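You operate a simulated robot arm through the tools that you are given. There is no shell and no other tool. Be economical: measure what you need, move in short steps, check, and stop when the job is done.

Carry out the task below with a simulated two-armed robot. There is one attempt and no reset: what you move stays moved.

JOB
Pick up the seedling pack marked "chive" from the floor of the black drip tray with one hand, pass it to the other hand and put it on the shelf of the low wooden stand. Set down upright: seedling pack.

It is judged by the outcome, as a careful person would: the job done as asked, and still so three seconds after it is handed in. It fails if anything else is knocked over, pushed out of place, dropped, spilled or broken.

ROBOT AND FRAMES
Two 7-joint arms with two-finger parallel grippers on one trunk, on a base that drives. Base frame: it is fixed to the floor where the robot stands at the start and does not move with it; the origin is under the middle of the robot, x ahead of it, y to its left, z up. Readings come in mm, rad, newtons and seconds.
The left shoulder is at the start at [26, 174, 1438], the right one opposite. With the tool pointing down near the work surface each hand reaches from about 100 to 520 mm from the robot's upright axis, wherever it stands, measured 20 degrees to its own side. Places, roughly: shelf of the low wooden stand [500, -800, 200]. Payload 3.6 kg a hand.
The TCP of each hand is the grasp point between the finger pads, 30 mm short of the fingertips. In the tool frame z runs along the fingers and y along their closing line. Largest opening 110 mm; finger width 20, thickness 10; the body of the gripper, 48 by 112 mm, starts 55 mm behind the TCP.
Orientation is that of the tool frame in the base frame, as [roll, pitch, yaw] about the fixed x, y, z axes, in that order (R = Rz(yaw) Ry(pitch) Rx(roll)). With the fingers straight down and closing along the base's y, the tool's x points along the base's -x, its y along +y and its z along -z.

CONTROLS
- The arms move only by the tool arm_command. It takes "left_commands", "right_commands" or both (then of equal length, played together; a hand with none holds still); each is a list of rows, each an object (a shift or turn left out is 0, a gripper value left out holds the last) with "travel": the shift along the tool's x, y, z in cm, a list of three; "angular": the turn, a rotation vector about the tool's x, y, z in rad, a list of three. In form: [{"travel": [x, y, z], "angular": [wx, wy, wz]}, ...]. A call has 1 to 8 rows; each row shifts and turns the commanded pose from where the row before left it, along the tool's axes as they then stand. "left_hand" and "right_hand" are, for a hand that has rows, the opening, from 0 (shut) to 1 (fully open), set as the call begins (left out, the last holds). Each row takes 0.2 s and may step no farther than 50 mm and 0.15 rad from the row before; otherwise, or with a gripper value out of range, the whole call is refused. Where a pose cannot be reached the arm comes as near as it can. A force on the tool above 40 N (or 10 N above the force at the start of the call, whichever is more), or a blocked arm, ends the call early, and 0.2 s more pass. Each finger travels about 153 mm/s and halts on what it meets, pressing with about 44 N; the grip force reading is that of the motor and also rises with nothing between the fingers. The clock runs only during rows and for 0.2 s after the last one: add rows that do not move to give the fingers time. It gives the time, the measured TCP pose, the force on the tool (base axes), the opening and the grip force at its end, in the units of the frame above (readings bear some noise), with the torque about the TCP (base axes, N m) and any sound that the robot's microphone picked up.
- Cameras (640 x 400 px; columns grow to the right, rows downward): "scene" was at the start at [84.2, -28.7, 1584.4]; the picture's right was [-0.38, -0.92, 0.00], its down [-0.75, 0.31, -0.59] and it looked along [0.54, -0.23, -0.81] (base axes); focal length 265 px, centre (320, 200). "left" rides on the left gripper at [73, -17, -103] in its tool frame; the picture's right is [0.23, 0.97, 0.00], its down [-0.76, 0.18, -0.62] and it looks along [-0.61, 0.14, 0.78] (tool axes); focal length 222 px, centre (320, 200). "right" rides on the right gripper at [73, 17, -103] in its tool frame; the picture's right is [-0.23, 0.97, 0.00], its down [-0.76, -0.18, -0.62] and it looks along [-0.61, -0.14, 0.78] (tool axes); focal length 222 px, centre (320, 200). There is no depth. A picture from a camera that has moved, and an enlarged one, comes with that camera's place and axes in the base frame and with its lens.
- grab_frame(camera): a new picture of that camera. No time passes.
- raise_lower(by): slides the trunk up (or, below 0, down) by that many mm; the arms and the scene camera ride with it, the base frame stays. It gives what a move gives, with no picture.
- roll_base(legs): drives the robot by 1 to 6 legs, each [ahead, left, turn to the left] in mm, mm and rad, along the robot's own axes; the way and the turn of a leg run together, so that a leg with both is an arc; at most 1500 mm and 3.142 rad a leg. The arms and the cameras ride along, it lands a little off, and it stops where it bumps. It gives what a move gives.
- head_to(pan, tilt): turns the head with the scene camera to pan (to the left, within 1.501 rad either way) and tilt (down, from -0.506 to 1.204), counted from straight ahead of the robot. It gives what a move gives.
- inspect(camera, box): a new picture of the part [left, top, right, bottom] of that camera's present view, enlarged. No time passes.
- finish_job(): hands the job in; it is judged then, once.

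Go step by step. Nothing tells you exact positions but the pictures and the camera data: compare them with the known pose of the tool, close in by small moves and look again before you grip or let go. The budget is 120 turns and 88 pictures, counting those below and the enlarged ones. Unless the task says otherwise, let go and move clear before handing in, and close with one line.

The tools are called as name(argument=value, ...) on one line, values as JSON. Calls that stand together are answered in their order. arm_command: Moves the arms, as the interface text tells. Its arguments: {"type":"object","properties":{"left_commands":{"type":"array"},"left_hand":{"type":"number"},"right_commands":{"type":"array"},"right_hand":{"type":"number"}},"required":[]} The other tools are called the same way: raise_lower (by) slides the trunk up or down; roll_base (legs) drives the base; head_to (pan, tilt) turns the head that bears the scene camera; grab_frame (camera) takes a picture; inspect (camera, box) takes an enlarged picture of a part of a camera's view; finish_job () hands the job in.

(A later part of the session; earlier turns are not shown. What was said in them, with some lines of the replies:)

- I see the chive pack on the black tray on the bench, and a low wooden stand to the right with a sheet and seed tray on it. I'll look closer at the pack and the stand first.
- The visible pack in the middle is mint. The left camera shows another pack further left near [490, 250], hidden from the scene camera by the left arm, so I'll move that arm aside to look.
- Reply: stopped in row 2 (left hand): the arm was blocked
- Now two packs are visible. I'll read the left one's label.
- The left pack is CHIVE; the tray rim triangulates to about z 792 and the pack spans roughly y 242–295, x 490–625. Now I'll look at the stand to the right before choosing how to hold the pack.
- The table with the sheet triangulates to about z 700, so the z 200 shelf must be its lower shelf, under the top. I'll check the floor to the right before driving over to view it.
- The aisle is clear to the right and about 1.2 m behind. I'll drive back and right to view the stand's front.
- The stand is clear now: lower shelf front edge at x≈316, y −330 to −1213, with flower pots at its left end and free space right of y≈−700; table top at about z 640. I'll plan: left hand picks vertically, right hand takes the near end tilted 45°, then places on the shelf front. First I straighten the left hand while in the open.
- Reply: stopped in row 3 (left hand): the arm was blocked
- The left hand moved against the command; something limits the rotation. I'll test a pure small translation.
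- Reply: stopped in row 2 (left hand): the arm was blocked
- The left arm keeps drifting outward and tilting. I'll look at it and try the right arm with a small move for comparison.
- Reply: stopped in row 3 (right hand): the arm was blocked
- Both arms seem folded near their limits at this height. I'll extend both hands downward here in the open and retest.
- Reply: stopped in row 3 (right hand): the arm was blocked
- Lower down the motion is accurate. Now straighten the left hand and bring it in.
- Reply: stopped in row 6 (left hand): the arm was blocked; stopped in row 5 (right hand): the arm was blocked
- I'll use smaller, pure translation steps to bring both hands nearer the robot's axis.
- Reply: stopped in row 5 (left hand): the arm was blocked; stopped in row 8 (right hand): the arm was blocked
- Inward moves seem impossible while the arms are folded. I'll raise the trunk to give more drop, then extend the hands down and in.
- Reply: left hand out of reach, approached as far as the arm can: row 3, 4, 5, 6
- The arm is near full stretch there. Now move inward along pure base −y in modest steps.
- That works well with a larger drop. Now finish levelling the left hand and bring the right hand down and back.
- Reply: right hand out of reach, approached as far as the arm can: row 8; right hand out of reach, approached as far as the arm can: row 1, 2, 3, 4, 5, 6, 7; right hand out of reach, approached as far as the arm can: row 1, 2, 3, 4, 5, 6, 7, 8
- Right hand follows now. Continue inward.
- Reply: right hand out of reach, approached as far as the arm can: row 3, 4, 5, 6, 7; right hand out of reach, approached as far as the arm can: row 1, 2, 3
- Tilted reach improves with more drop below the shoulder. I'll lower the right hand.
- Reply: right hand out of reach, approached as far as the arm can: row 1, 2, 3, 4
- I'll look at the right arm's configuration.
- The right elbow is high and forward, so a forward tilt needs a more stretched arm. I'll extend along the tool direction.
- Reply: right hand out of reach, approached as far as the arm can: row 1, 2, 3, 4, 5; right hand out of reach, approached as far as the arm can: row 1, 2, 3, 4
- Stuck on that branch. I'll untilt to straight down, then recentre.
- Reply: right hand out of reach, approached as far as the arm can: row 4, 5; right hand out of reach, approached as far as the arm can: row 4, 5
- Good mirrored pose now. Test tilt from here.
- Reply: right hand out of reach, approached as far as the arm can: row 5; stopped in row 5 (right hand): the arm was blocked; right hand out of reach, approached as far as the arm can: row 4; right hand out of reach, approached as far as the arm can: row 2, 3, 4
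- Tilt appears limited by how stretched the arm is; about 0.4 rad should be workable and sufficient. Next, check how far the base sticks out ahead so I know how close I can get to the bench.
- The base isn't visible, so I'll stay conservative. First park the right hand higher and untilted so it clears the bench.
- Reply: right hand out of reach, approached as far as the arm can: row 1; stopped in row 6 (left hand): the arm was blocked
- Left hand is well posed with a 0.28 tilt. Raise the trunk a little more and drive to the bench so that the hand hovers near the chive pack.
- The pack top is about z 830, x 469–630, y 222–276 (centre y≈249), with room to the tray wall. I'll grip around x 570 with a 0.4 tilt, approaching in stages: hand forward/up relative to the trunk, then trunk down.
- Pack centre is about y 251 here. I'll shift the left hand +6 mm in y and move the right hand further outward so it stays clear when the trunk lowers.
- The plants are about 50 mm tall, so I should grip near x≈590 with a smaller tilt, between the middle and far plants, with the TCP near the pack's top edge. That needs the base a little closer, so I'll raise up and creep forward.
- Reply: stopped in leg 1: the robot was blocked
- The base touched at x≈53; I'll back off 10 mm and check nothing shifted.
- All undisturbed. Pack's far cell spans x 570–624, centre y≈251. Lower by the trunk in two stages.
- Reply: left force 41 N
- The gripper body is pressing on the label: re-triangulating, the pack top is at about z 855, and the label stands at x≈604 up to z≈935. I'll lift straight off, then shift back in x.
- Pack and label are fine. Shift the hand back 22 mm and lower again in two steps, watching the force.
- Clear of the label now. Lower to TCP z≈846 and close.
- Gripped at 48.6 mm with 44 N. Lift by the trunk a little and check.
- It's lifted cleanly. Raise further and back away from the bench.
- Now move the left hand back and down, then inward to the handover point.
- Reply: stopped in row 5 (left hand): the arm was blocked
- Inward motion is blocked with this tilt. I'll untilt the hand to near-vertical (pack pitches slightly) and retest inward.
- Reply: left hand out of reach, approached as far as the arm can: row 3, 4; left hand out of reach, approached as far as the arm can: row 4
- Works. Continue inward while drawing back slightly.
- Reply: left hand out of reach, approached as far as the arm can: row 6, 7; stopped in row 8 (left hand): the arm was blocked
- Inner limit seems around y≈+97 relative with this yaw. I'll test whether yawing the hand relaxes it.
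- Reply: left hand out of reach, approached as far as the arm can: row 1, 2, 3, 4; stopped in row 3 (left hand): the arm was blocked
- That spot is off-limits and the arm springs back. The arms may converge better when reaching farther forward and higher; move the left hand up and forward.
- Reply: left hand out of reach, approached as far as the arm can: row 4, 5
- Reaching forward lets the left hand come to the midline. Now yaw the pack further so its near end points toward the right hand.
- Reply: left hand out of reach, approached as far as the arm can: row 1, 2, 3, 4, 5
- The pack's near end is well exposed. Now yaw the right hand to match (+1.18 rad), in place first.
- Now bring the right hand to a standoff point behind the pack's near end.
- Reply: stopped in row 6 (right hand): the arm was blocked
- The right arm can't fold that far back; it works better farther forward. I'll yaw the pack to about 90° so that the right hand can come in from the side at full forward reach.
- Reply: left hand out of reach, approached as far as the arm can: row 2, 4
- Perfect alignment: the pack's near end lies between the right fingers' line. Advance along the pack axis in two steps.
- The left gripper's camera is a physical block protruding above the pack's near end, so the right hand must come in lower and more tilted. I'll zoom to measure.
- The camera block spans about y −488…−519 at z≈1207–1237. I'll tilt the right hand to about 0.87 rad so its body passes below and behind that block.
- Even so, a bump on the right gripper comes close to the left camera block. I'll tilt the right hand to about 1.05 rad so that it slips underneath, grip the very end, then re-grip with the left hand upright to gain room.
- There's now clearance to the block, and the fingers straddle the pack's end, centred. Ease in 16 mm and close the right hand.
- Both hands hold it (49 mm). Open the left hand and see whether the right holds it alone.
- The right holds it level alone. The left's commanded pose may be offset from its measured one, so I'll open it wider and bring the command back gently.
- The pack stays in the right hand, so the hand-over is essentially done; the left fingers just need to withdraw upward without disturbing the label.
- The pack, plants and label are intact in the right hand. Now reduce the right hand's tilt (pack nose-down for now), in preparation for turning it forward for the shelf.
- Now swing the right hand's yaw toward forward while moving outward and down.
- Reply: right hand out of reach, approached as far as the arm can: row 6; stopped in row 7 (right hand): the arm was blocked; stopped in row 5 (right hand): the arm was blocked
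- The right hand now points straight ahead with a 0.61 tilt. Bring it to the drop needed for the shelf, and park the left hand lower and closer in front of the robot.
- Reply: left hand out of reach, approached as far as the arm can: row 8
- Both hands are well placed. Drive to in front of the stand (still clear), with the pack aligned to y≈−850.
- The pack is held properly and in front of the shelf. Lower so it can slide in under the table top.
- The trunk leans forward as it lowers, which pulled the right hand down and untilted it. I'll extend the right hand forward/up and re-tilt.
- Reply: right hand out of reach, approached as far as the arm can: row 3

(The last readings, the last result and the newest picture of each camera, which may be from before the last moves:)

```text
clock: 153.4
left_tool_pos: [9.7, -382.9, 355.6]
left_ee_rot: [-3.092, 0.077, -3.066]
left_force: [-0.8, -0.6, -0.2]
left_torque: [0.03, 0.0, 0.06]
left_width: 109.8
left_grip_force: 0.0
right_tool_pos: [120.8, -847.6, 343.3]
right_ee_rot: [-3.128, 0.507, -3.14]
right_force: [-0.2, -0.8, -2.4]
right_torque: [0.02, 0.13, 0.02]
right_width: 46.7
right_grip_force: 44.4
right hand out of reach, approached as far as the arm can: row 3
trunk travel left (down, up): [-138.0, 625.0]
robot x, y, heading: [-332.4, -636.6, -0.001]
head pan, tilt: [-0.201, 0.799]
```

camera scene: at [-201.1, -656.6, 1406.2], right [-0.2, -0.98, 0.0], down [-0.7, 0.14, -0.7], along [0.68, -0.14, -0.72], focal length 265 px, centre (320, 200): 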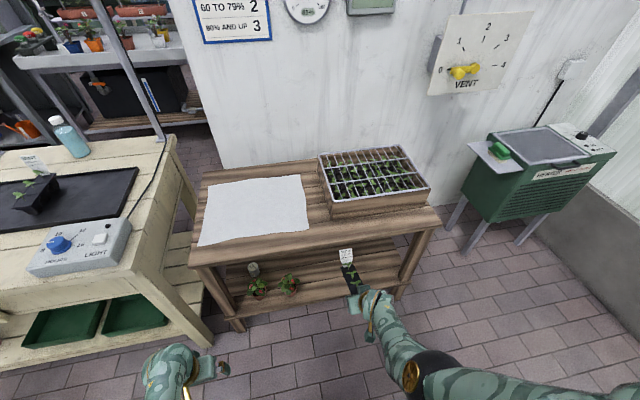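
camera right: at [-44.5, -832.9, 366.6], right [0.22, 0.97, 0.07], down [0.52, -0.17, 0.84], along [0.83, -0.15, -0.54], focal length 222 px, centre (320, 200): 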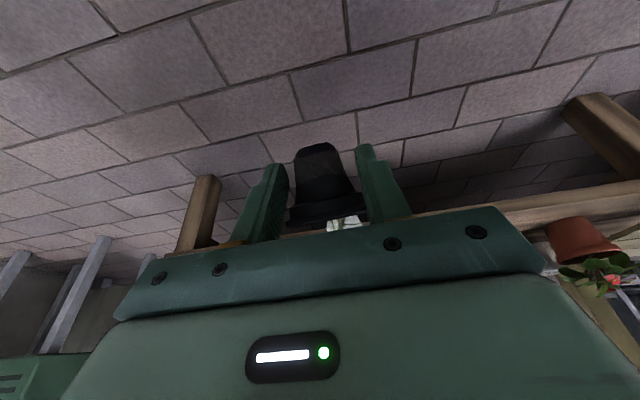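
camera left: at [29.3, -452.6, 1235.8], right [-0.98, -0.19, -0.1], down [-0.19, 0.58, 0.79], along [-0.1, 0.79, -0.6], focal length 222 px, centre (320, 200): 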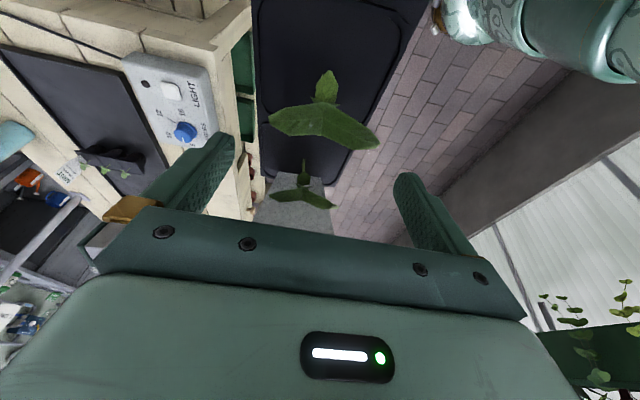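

raise_lower(by=40)

roll_base(legs=[[120, 0, 0]])

inspect(camera="scene", box=[220, 210, 440, 390])

grab_frame(camera="right")

```text
clock: 154.3
left_tool_pos: [9.0, -382.0, 395.3]
left_ee_rot: [-3.091, 0.077, -3.067]
left_force: [-0.8, -0.6, -0.2]
left_torque: [0.0, 0.05, -0.02]
left_width: 109.6
left_grip_force: 0.1
right_tool_pos: [121.4, -847.2, 385.3]
right_ee_rot: [-3.129, 0.505, -3.141]
right_force: [0.4, 0.4, -2.2]
right_torque: [-0.01, 0.15, -0.02]
right_width: 46.6
right_grip_force: 44.5
trunk travel left (down, up): [-178.0, 585.0]
robot x, y, heading: [-335.2, -639.8, 0.002]
head pan, tilt: [-0.201, 0.799]
```

```text
clock: 155.5
left_tool_pos: [129.3, -382.2, 395.6]
left_ee_rot: [-3.091, 0.076, -3.064]
left_force: [0.6, 0.2, -0.1]
left_torque: [-0.01, -0.01, 0.01]
left_width: 109.8
left_grip_force: 0.1
right_tool_pos: [243.0, -847.9, 383.4]
right_ee_rot: [-3.129, 0.506, -3.141]
right_force: [0.2, -0.5, -1.2]
right_torque: [-0.01, 0.12, -0.01]
right_width: 46.5
right_grip_force: 43.9
trunk travel left (down, up): [-178.0, 585.0]
robot x, y, heading: [-216.6, -641.8, -0.002]
head pan, tilt: [-0.201, 0.799]
```

```text
2.22 times, centred on (330, 300) of scene
camera zoom: at [3.5, -656.5, 1215.7], right [-0.2, -0.98, 0.0], down [-0.7, 0.14, -0.7], along [0.68, -0.14, -0.72], focal length 589 px, centre (298, -22)
```

zoom: 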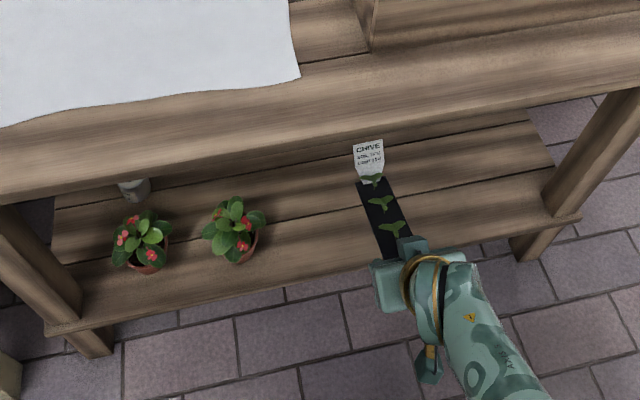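

```text
21 pictures are left
camera right: at [129.4, -829.2, 439.4], right [0.2, 0.97, 0.1], down [0.36, -0.17, 0.92], along [0.91, -0.15, -0.39], focal length 222 px, centre (320, 200)
```

right: 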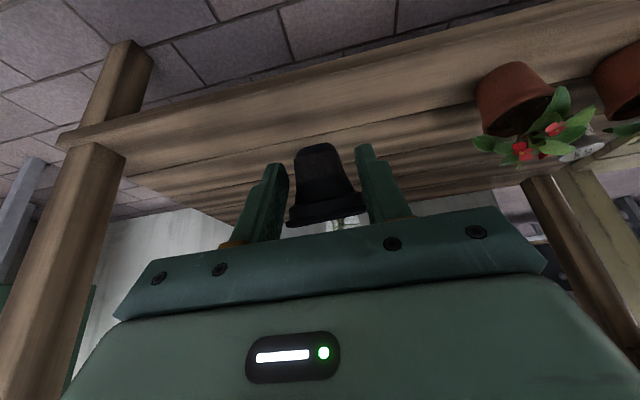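

Plenty of space around. Lower 40 mm and move ahead ~108 mm to be over the shelf's front.

raise_lower(by=-40)

roll_base(legs=[[110, 0, 0]])

inspect(camera="scene", box=[220, 200, 460, 390])

grab_frame(camera="left")

```text
clock: 156.3
left_tool_pos: [129.4, -382.4, 356.2]
left_ee_rot: [-3.091, 0.079, -3.067]
left_force: [0.0, -0.4, -0.1]
left_torque: [-0.01, 0.0, -0.01]
left_width: 110.0
left_grip_force: 0.0
right_tool_pos: [243.0, -847.2, 344.3]
right_ee_rot: [-3.128, 0.505, -3.139]
right_force: [-0.4, 0.5, -1.5]
right_torque: [0.0, 0.12, 0.03]
right_width: 46.4
right_grip_force: 44.3
trunk travel left (down, up): [-138.0, 625.0]
robot x, y, heading: [-217.0, -641.5, -0.002]
head pan, tilt: [-0.201, 0.799]
```

```text
clock: 157.5
left_tool_pos: [239.8, -382.4, 355.7]
left_ee_rot: [-3.09, 0.077, -3.065]
left_force: [0.8, 0.4, -0.6]
left_torque: [0.03, 0.01, 0.02]
left_width: 110.0
left_grip_force: 0.0
right_tool_pos: [353.0, -846.9, 342.9]
right_ee_rot: [-3.128, 0.507, -3.14]
right_force: [0.5, -0.2, -1.5]
right_torque: [-0.02, 0.13, -0.01]
right_width: 46.5
right_grip_force: 43.9
trunk travel left (down, up): [-138.0, 625.0]
robot x, y, heading: [-103.1, -637.0, 0.004]
head pan, tilt: [-0.201, 0.799]
```

```text
2.11 times, centred on (340, 295) of scene
camera zoom: at [136.9, -656.9, 1173.4], right [-0.2, -0.98, 0.0], down [-0.7, 0.14, -0.7], along [0.68, -0.14, -0.72], focal length 558 px, centre (278, 0)
```

zoom: 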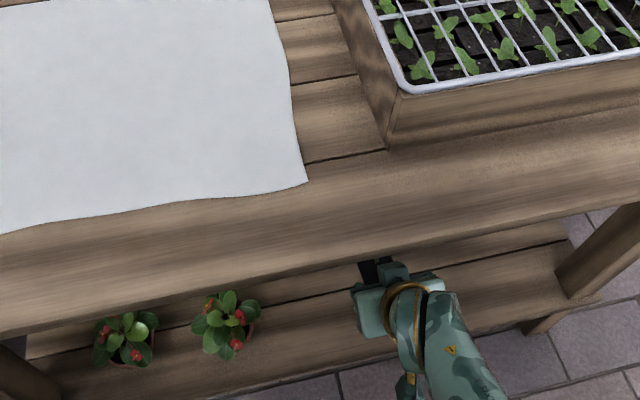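

```text
19 pictures are left
camera left: at [160.3, -400.7, 453.2], right [-0.29, 0.95, -0.07], down [0.69, 0.26, 0.67], along [0.66, 0.15, -0.74], focal length 222 px, centre (320, 200)
```

left: 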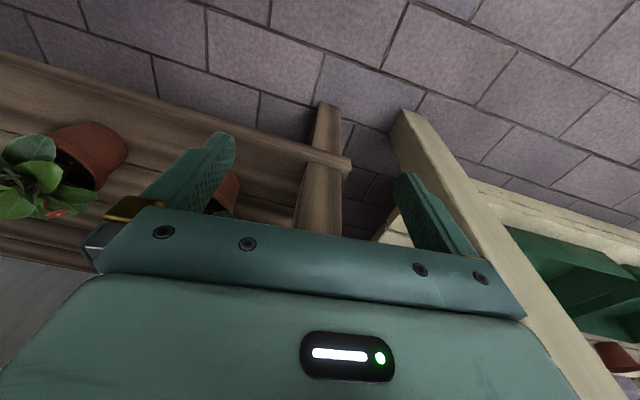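

roll_base(legs=[[18, 0, 0]])

raise_lower(by=-25)

grab_frame(camera="right")

```text
clock: 158.3
left_tool_pos: [258.7, -383.5, 355.1]
left_ee_rot: [-3.091, 0.077, -3.067]
left_force: [0.0, 0.6, -0.5]
left_torque: [0.03, -0.02, -0.05]
left_width: 110.2
left_grip_force: 0.0
right_tool_pos: [371.3, -847.6, 343.6]
right_ee_rot: [-3.127, 0.506, -3.14]
right_force: [-0.2, 1.0, -1.7]
right_torque: [-0.01, 0.09, -0.01]
right_width: 46.4
right_grip_force: 44.3
trunk travel left (down, up): [-138.0, 625.0]
robot x, y, heading: [-87.9, -635.4, 0.004]
head pan, tilt: [-0.201, 0.799]
```

```text
clock: 159.0
left_tool_pos: [258.4, -382.2, 331.4]
left_ee_rot: [-3.092, 0.077, -3.066]
left_force: [-0.1, 0.1, -0.2]
left_torque: [0.0, -0.01, -0.01]
left_width: 110.0
left_grip_force: 0.1
right_tool_pos: [369.5, -847.5, 319.3]
right_ee_rot: [-3.126, 0.505, -3.141]
right_force: [0.1, 0.2, -1.1]
right_torque: [-0.01, 0.1, 0.0]
right_width: 46.2
right_grip_force: 43.7
trunk travel left (down, up): [-113.0, 650.0]
robot x, y, heading: [-89.9, -638.8, 0.003]
head pan, tilt: [-0.201, 0.799]
```

```text
18 pictures are left
camera right: at [257.4, -829.1, 374.9], right [0.2, 0.97, 0.1], down [0.36, -0.17, 0.92], along [0.91, -0.15, -0.39], focal length 222 px, centre (320, 200)
```

right: 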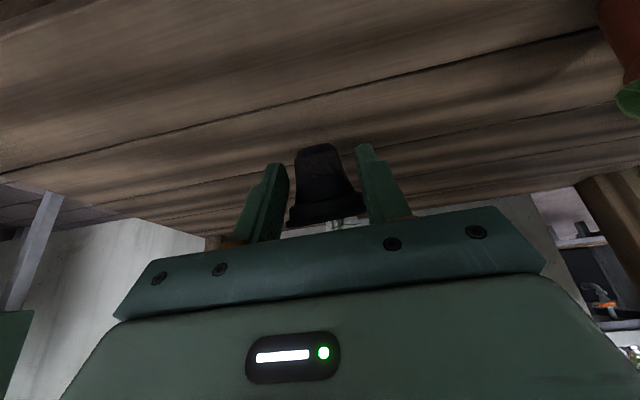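

raise_lower(by=-18)

raise_lower(by=-12)

```text
clock: 159.7
left_tool_pos: [257.5, -383.5, 312.6]
left_ee_rot: [-3.09, 0.076, -3.068]
left_force: [-0.2, -0.2, 0.4]
left_torque: [0.02, -0.04, 0.02]
left_width: 110.2
left_grip_force: 0.1
right_tool_pos: [369.3, -848.6, 300.5]
right_ee_rot: [-3.127, 0.501, 3.141]
right_force: [-4.3, -2.1, -0.7]
right_torque: [-0.1, 0.3, -0.08]
right_width: 46.1
right_grip_force: 44.4
trunk travel left (down, up): [-95.0, 668.0]
robot x, y, heading: [-90.6, -635.1, -0.002]
head pan, tilt: [-0.201, 0.799]
```

```text
clock: 160.3
left_tool_pos: [258.6, -383.2, 301.9]
left_ee_rot: [-3.092, 0.079, -3.066]
left_force: [-0.9, 0.7, 0.4]
left_torque: [-0.03, 0.0, -0.02]
left_width: 110.0
left_grip_force: 0.0
right_tool_pos: [373.5, -846.7, 290.1]
right_ee_rot: [-3.127, 0.511, -3.141]
right_force: [0.3, 0.3, -0.6]
right_torque: [0.03, 0.15, 0.0]
right_width: 46.5
right_grip_force: 43.8
trunk travel left (down, up): [-83.0, 680.0]
robot x, y, heading: [-86.3, -637.9, 0.003]
head pan, tilt: [-0.201, 0.799]
```

inspect(camera="right", box=[200, 100, 440, 250])

raise_lower(by=-10)

```text
2.67 times, centred on (320, 175) of right
camera zoom: at [259.7, -828.2, 345.2], right [0.2, 0.97, 0.1], down [0.36, -0.17, 0.92], along [0.91, -0.15, -0.38], focal length 592 px, centre (320, 267)
```

zoom: 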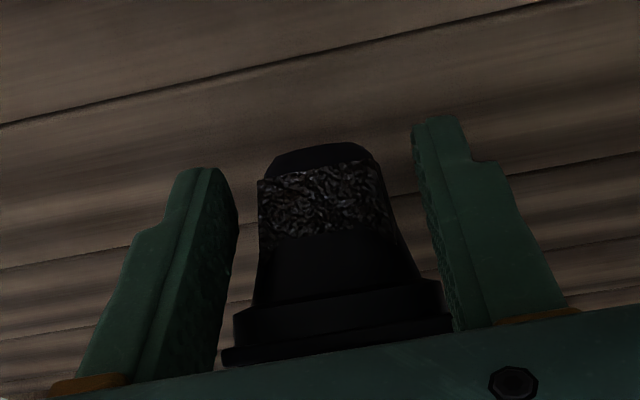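

```text
clock: 160.8
left_tool_pos: [258.8, -383.1, 291.3]
left_ee_rot: [-3.09, 0.075, -3.067]
left_force: [-0.5, 0.1, -0.5]
left_torque: [0.0, -0.01, 0.04]
left_width: 110.3
left_grip_force: 0.1
right_tool_pos: [371.2, -848.4, 278.9]
right_ee_rot: [-3.125, 0.504, -3.14]
right_force: [0.3, -0.2, -0.8]
right_torque: [-0.04, -0.08, 0.05]
right_width: 46.0
right_grip_force: 44.1
trunk travel left (down, up): [-73.0, 690.0]
robot x, y, heading: [-86.0, -640.6, 0.0]
head pan, tilt: [-0.201, 0.799]
```

It is pivoting gently onto the shelf. Continue in small steps until it is flat.

raise_lower(by=-8)

inspect(camera="right", box=[200, 100, 440, 250])

inspect(camera="scene", box=[260, 270, 460, 400])

```text
clock: 161.4
left_tool_pos: [258.4, -382.9, 282.3]
left_ee_rot: [-3.092, 0.079, -3.068]
left_force: [0.0, 0.2, -0.7]
left_torque: [0.01, -0.01, -0.01]
left_width: 110.0
left_grip_force: 0.1
right_tool_pos: [370.2, -847.8, 270.5]
right_ee_rot: [-3.124, 0.502, -3.14]
right_force: [-0.4, 0.3, -0.5]
right_torque: [-0.03, 0.04, 0.04]
right_width: 45.8
right_grip_force: 43.9
trunk travel left (down, up): [-65.0, 698.0]
robot x, y, heading: [-85.2, -638.5, 0.0]
head pan, tilt: [-0.201, 0.799]
```

```text
2.67 times, centred on (320, 175) of right
camera zoom: at [256.9, -828.5, 326.3], right [0.21, 0.97, 0.09], down [0.37, -0.17, 0.92], along [0.91, -0.15, -0.39], focal length 592 px, centre (320, 267)
```

zoom: 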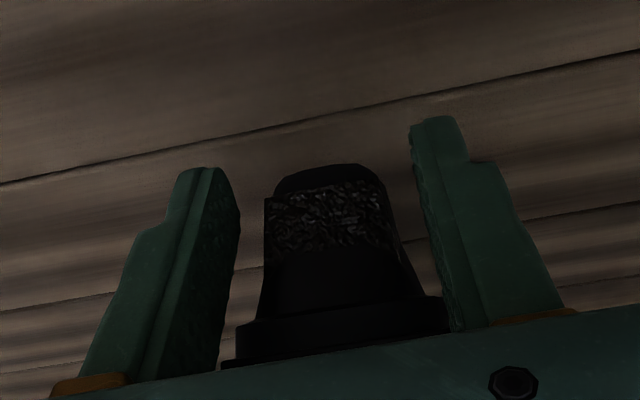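

```text
3.08 times, centred on (360, 335) of scene
camera zoom: at [200.1, -656.9, 1094.9], right [-0.2, -0.98, 0.0], down [-0.7, 0.14, -0.7], along [0.68, -0.14, -0.72], focal length 816 px, centre (197, -215)
```

zoom: 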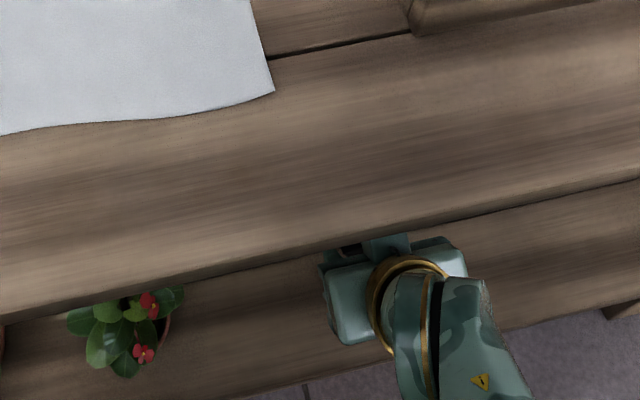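

raise_lower(by=-8)

raise_lower(by=-7)

inspect(camera="right", box=[200, 100, 440, 250])

```text
clock: 162.0
left_tool_pos: [257.6, -383.2, 275.3]
left_ee_rot: [-3.091, 0.077, -3.067]
left_force: [-0.4, -0.8, -0.2]
left_torque: [-0.01, -0.01, 0.02]
left_width: 110.1
left_grip_force: 0.1
right_tool_pos: [371.1, -846.1, 262.7]
right_ee_rot: [-3.124, 0.502, -3.138]
right_force: [-0.5, 0.1, -1.5]
right_torque: [0.01, 0.11, -0.01]
right_width: 45.1
right_grip_force: 43.5
trunk travel left (down, up): [-57.0, 706.0]
robot x, y, heading: [-86.3, -641.1, 0.0]
head pan, tilt: [-0.201, 0.799]
```

```text
clock: 162.6
left_tool_pos: [257.9, -382.5, 267.9]
left_ee_rot: [-3.091, 0.077, -3.065]
left_force: [0.1, 0.2, -0.5]
left_torque: [0.01, -0.02, -0.02]
left_width: 110.2
left_grip_force: 0.1
right_tool_pos: [370.9, -847.1, 255.3]
right_ee_rot: [-3.121, 0.503, -3.135]
right_force: [-0.9, -0.6, -1.7]
right_torque: [-0.07, -0.04, -0.04]
right_width: 44.5
right_grip_force: 44.3
trunk travel left (down, up): [-50.0, 713.0]
robot x, y, heading: [-86.8, -643.1, -0.004]
head pan, tilt: [-0.201, 0.799]
```

```text
2.67 times, centred on (320, 175) of right
camera zoom: at [257.0, -828.6, 311.5], right [0.2, 0.97, 0.09], down [0.37, -0.16, 0.92], along [0.91, -0.15, -0.39], focal length 592 px, centre (320, 267)
```

zoom: 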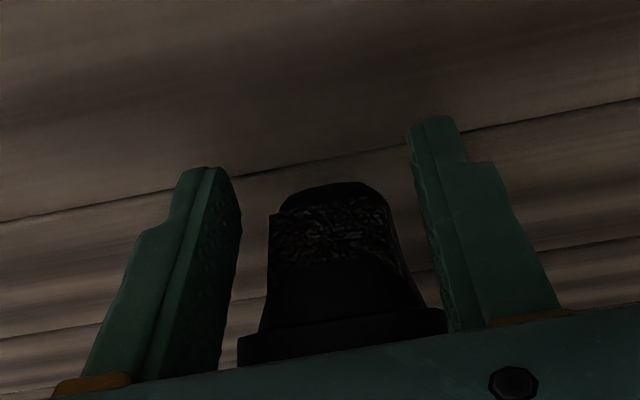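

raise_lower(by=-10)

inspect(camera="right", box=[200, 100, 440, 250])

```text
clock: 163.0
left_tool_pos: [257.0, -382.3, 261.3]
left_ee_rot: [-3.091, 0.074, -3.068]
left_force: [0.5, -0.7, 0.6]
left_torque: [-0.03, -0.01, 0.0]
left_width: 109.8
left_grip_force: 0.1
right_tool_pos: [371.4, -847.7, 250.6]
right_ee_rot: [-3.121, 0.507, -3.133]
right_force: [-8.5, -0.2, 19.1]
right_torque: [0.55, 0.28, 0.22]
right_width: 44.5
right_grip_force: 44.2
trunk travel left (down, up): [-44.0, 719.0]
robot x, y, heading: [-85.7, -641.8, 0.001]
head pan, tilt: [-0.201, 0.799]
stopped: the force on the tool passed its limit at 97 N (the readings are from after the stop); the commanded pose is now the measured one
```

```text
2.67 times, centred on (320, 175) of right
camera zoom: at [257.2, -828.6, 306.7], right [0.2, 0.98, 0.09], down [0.36, -0.16, 0.92], along [0.91, -0.15, -0.39], focal length 592 px, centre (320, 267)
```

zoom: 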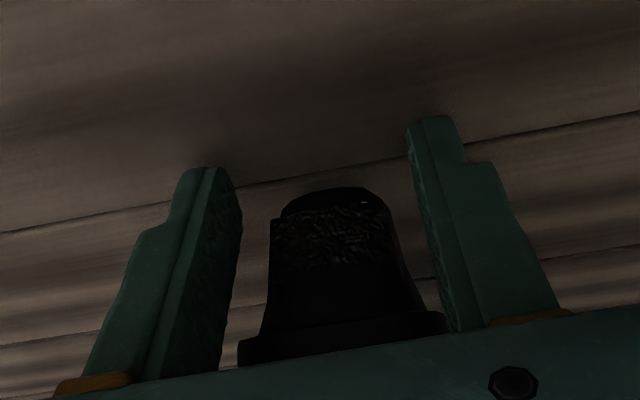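

The fingertips reached the shelf surface (about z 219), so the pack's near end is only ~1 cm above the shelf. I'll relieve by 3 mm and open gently.

raise_lower(by=3)

arm_command(right_commands=[{"travel": [0, 0, 0]}, {"travel": [0, 0, 0]}, {"travel": [0, 0, 0]}], right_hand=0.47)

inspect(camera="right", box=[200, 100, 440, 250])

```text
clock: 163.5
left_tool_pos: [257.2, -383.0, 264.0]
left_ee_rot: [-3.092, 0.072, -3.066]
left_force: [0.8, 0.9, -0.4]
left_torque: [0.02, -0.04, -0.03]
left_width: 110.0
left_grip_force: 0.0
right_tool_pos: [369.1, -849.2, 253.3]
right_ee_rot: [-3.122, 0.504, -3.134]
right_force: [0.6, 0.7, -1.8]
right_torque: [-0.03, 0.15, -0.01]
right_width: 44.5
right_grip_force: 43.7
trunk travel left (down, up): [-47.0, 716.0]
robot x, y, heading: [-89.4, -639.4, -0.001]
head pan, tilt: [-0.201, 0.799]
```

```text
clock: 164.3
left_tool_pos: [257.5, -383.4, 263.9]
left_ee_rot: [-3.092, 0.075, -3.069]
left_force: [-0.4, 0.2, 0.0]
left_torque: [0.0, -0.02, -0.03]
left_width: 109.9
left_grip_force: 0.0
right_tool_pos: [369.7, -846.9, 253.2]
right_ee_rot: [-3.12, 0.506, -3.134]
right_force: [0.0, 0.6, -0.3]
right_torque: [-0.05, 0.03, 0.0]
right_width: 51.5
right_grip_force: 0.0
trunk travel left (down, up): [-47.0, 716.0]
robot x, y, heading: [-89.0, -638.5, -0.004]
head pan, tilt: [-0.201, 0.799]
```

```text
2.67 times, centred on (320, 175) of right
camera zoom: at [257.3, -828.9, 308.9], right [0.2, 0.98, 0.09], down [0.36, -0.16, 0.92], along [0.91, -0.15, -0.39], focal length 592 px, centre (320, 267)
```

zoom: 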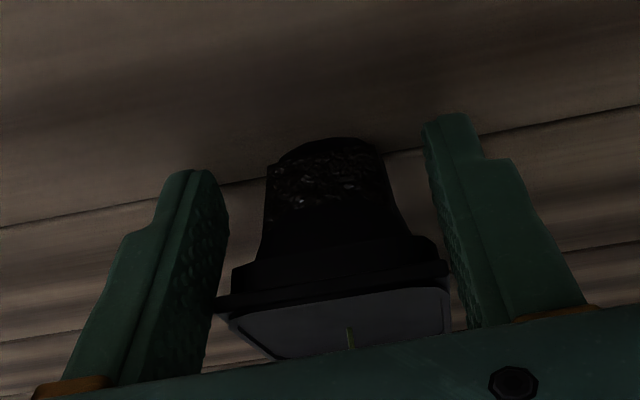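

Released: the pack settled flat, its top surface visible and level. Open fully and back straight out.

arm_command(right_commands=[{"travel": [0, 0, 0]}, {"travel": [0, 0, 0]}, {"travel": [0, 0, 0]}], right_hand=1.0)

roll_base(legs=[[-300, 0, 0]])

grab_frame(camera="right")

grab_frame(camera="scene")

```text
clock: 165.1
left_tool_pos: [257.3, -382.2, 264.0]
left_ee_rot: [-3.092, 0.074, -3.069]
left_force: [-0.2, -0.2, 0.6]
left_torque: [-0.01, -0.01, -0.01]
left_width: 110.1
left_grip_force: 0.1
right_tool_pos: [370.0, -847.3, 254.6]
right_ee_rot: [-3.121, 0.505, -3.135]
right_force: [0.4, -0.6, 0.7]
right_torque: [-0.03, -0.01, 0.02]
right_width: 110.1
right_grip_force: 0.1
trunk travel left (down, up): [-47.0, 716.0]
robot x, y, heading: [-88.6, -638.9, -0.001]
head pan, tilt: [-0.201, 0.799]
```

```text
clock: 167.2
left_tool_pos: [-43.6, -383.0, 264.6]
left_ee_rot: [-3.095, 0.074, -3.067]
left_force: [0.3, 0.3, 0.6]
left_torque: [0.01, 0.01, 0.03]
left_width: 109.9
left_grip_force: 0.0
right_tool_pos: [70.3, -846.9, 253.3]
right_ee_rot: [-3.122, 0.507, -3.135]
right_force: [-0.9, -0.6, 0.4]
right_torque: [-0.01, 0.01, -0.02]
right_width: 110.2
right_grip_force: 0.0
trunk travel left (down, up): [-47.0, 716.0]
robot x, y, heading: [-389.8, -640.8, -0.002]
head pan, tilt: [-0.201, 0.799]
```

```text
11 pictures are left
camera right: at [-43.6, -828.7, 308.9], right [0.2, 0.97, 0.09], down [0.36, -0.16, 0.92], along [0.91, -0.15, -0.39], focal length 222 px, centre (320, 200)
```

right: 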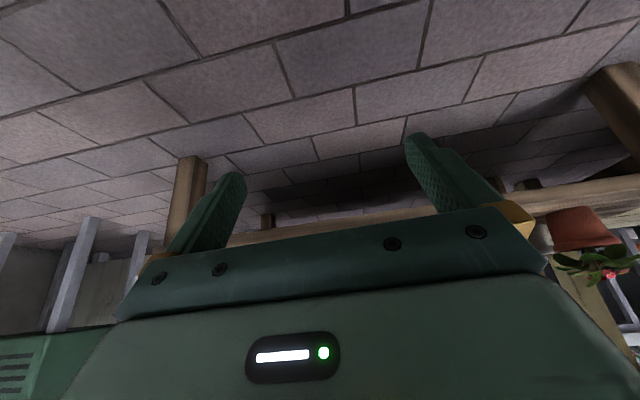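

```text
10 pictures are left
camera scene: at [-89.3, -656.9, 1075.4], right [-0.2, -0.98, 0.0], down [-0.7, 0.14, -0.7], along [0.68, -0.14, -0.72], focal length 265 px, centre (320, 200)
```

scene: 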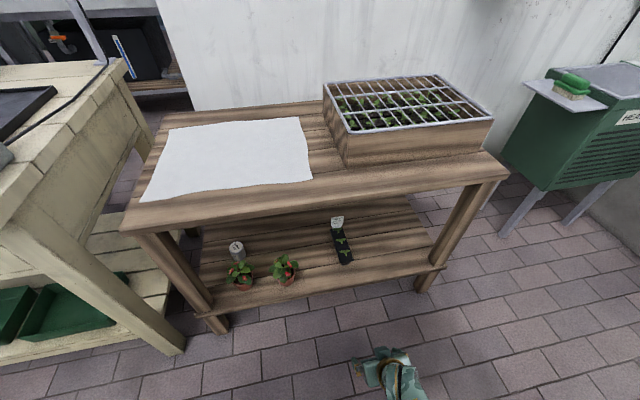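

inspect(camera="scene", box=[200, 190, 450, 330])

```text
2.56 times, centred on (325, 260) of scene
camera zoom: at [-89.3, -656.9, 1075.4], right [-0.2, -0.98, 0.0], down [-0.7, 0.14, -0.7], along [0.68, -0.14, -0.72], focal length 679 px, centre (307, 46)
```

zoom: 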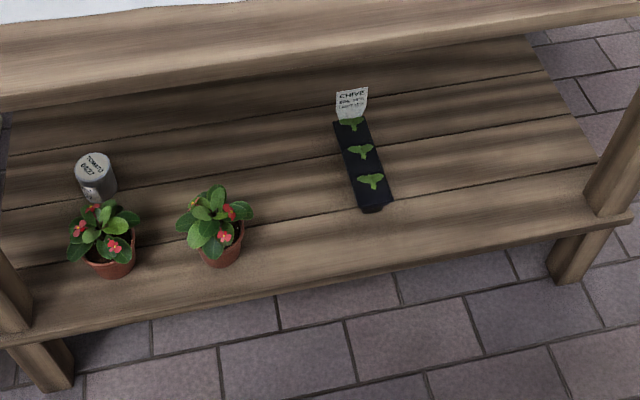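

The chive pack stands upright and whole on the shelf, well inside the edge, with the flower pots and everything else undisturbed and both hands clear. Handing in.

finish_job()

```text
The job is handed in.
```

The chive seedling pack was picked from the drip tray with the left hand and passed to the right. It now stands upright on the stand's shelf, and nothing else looked moved in the last pictures.
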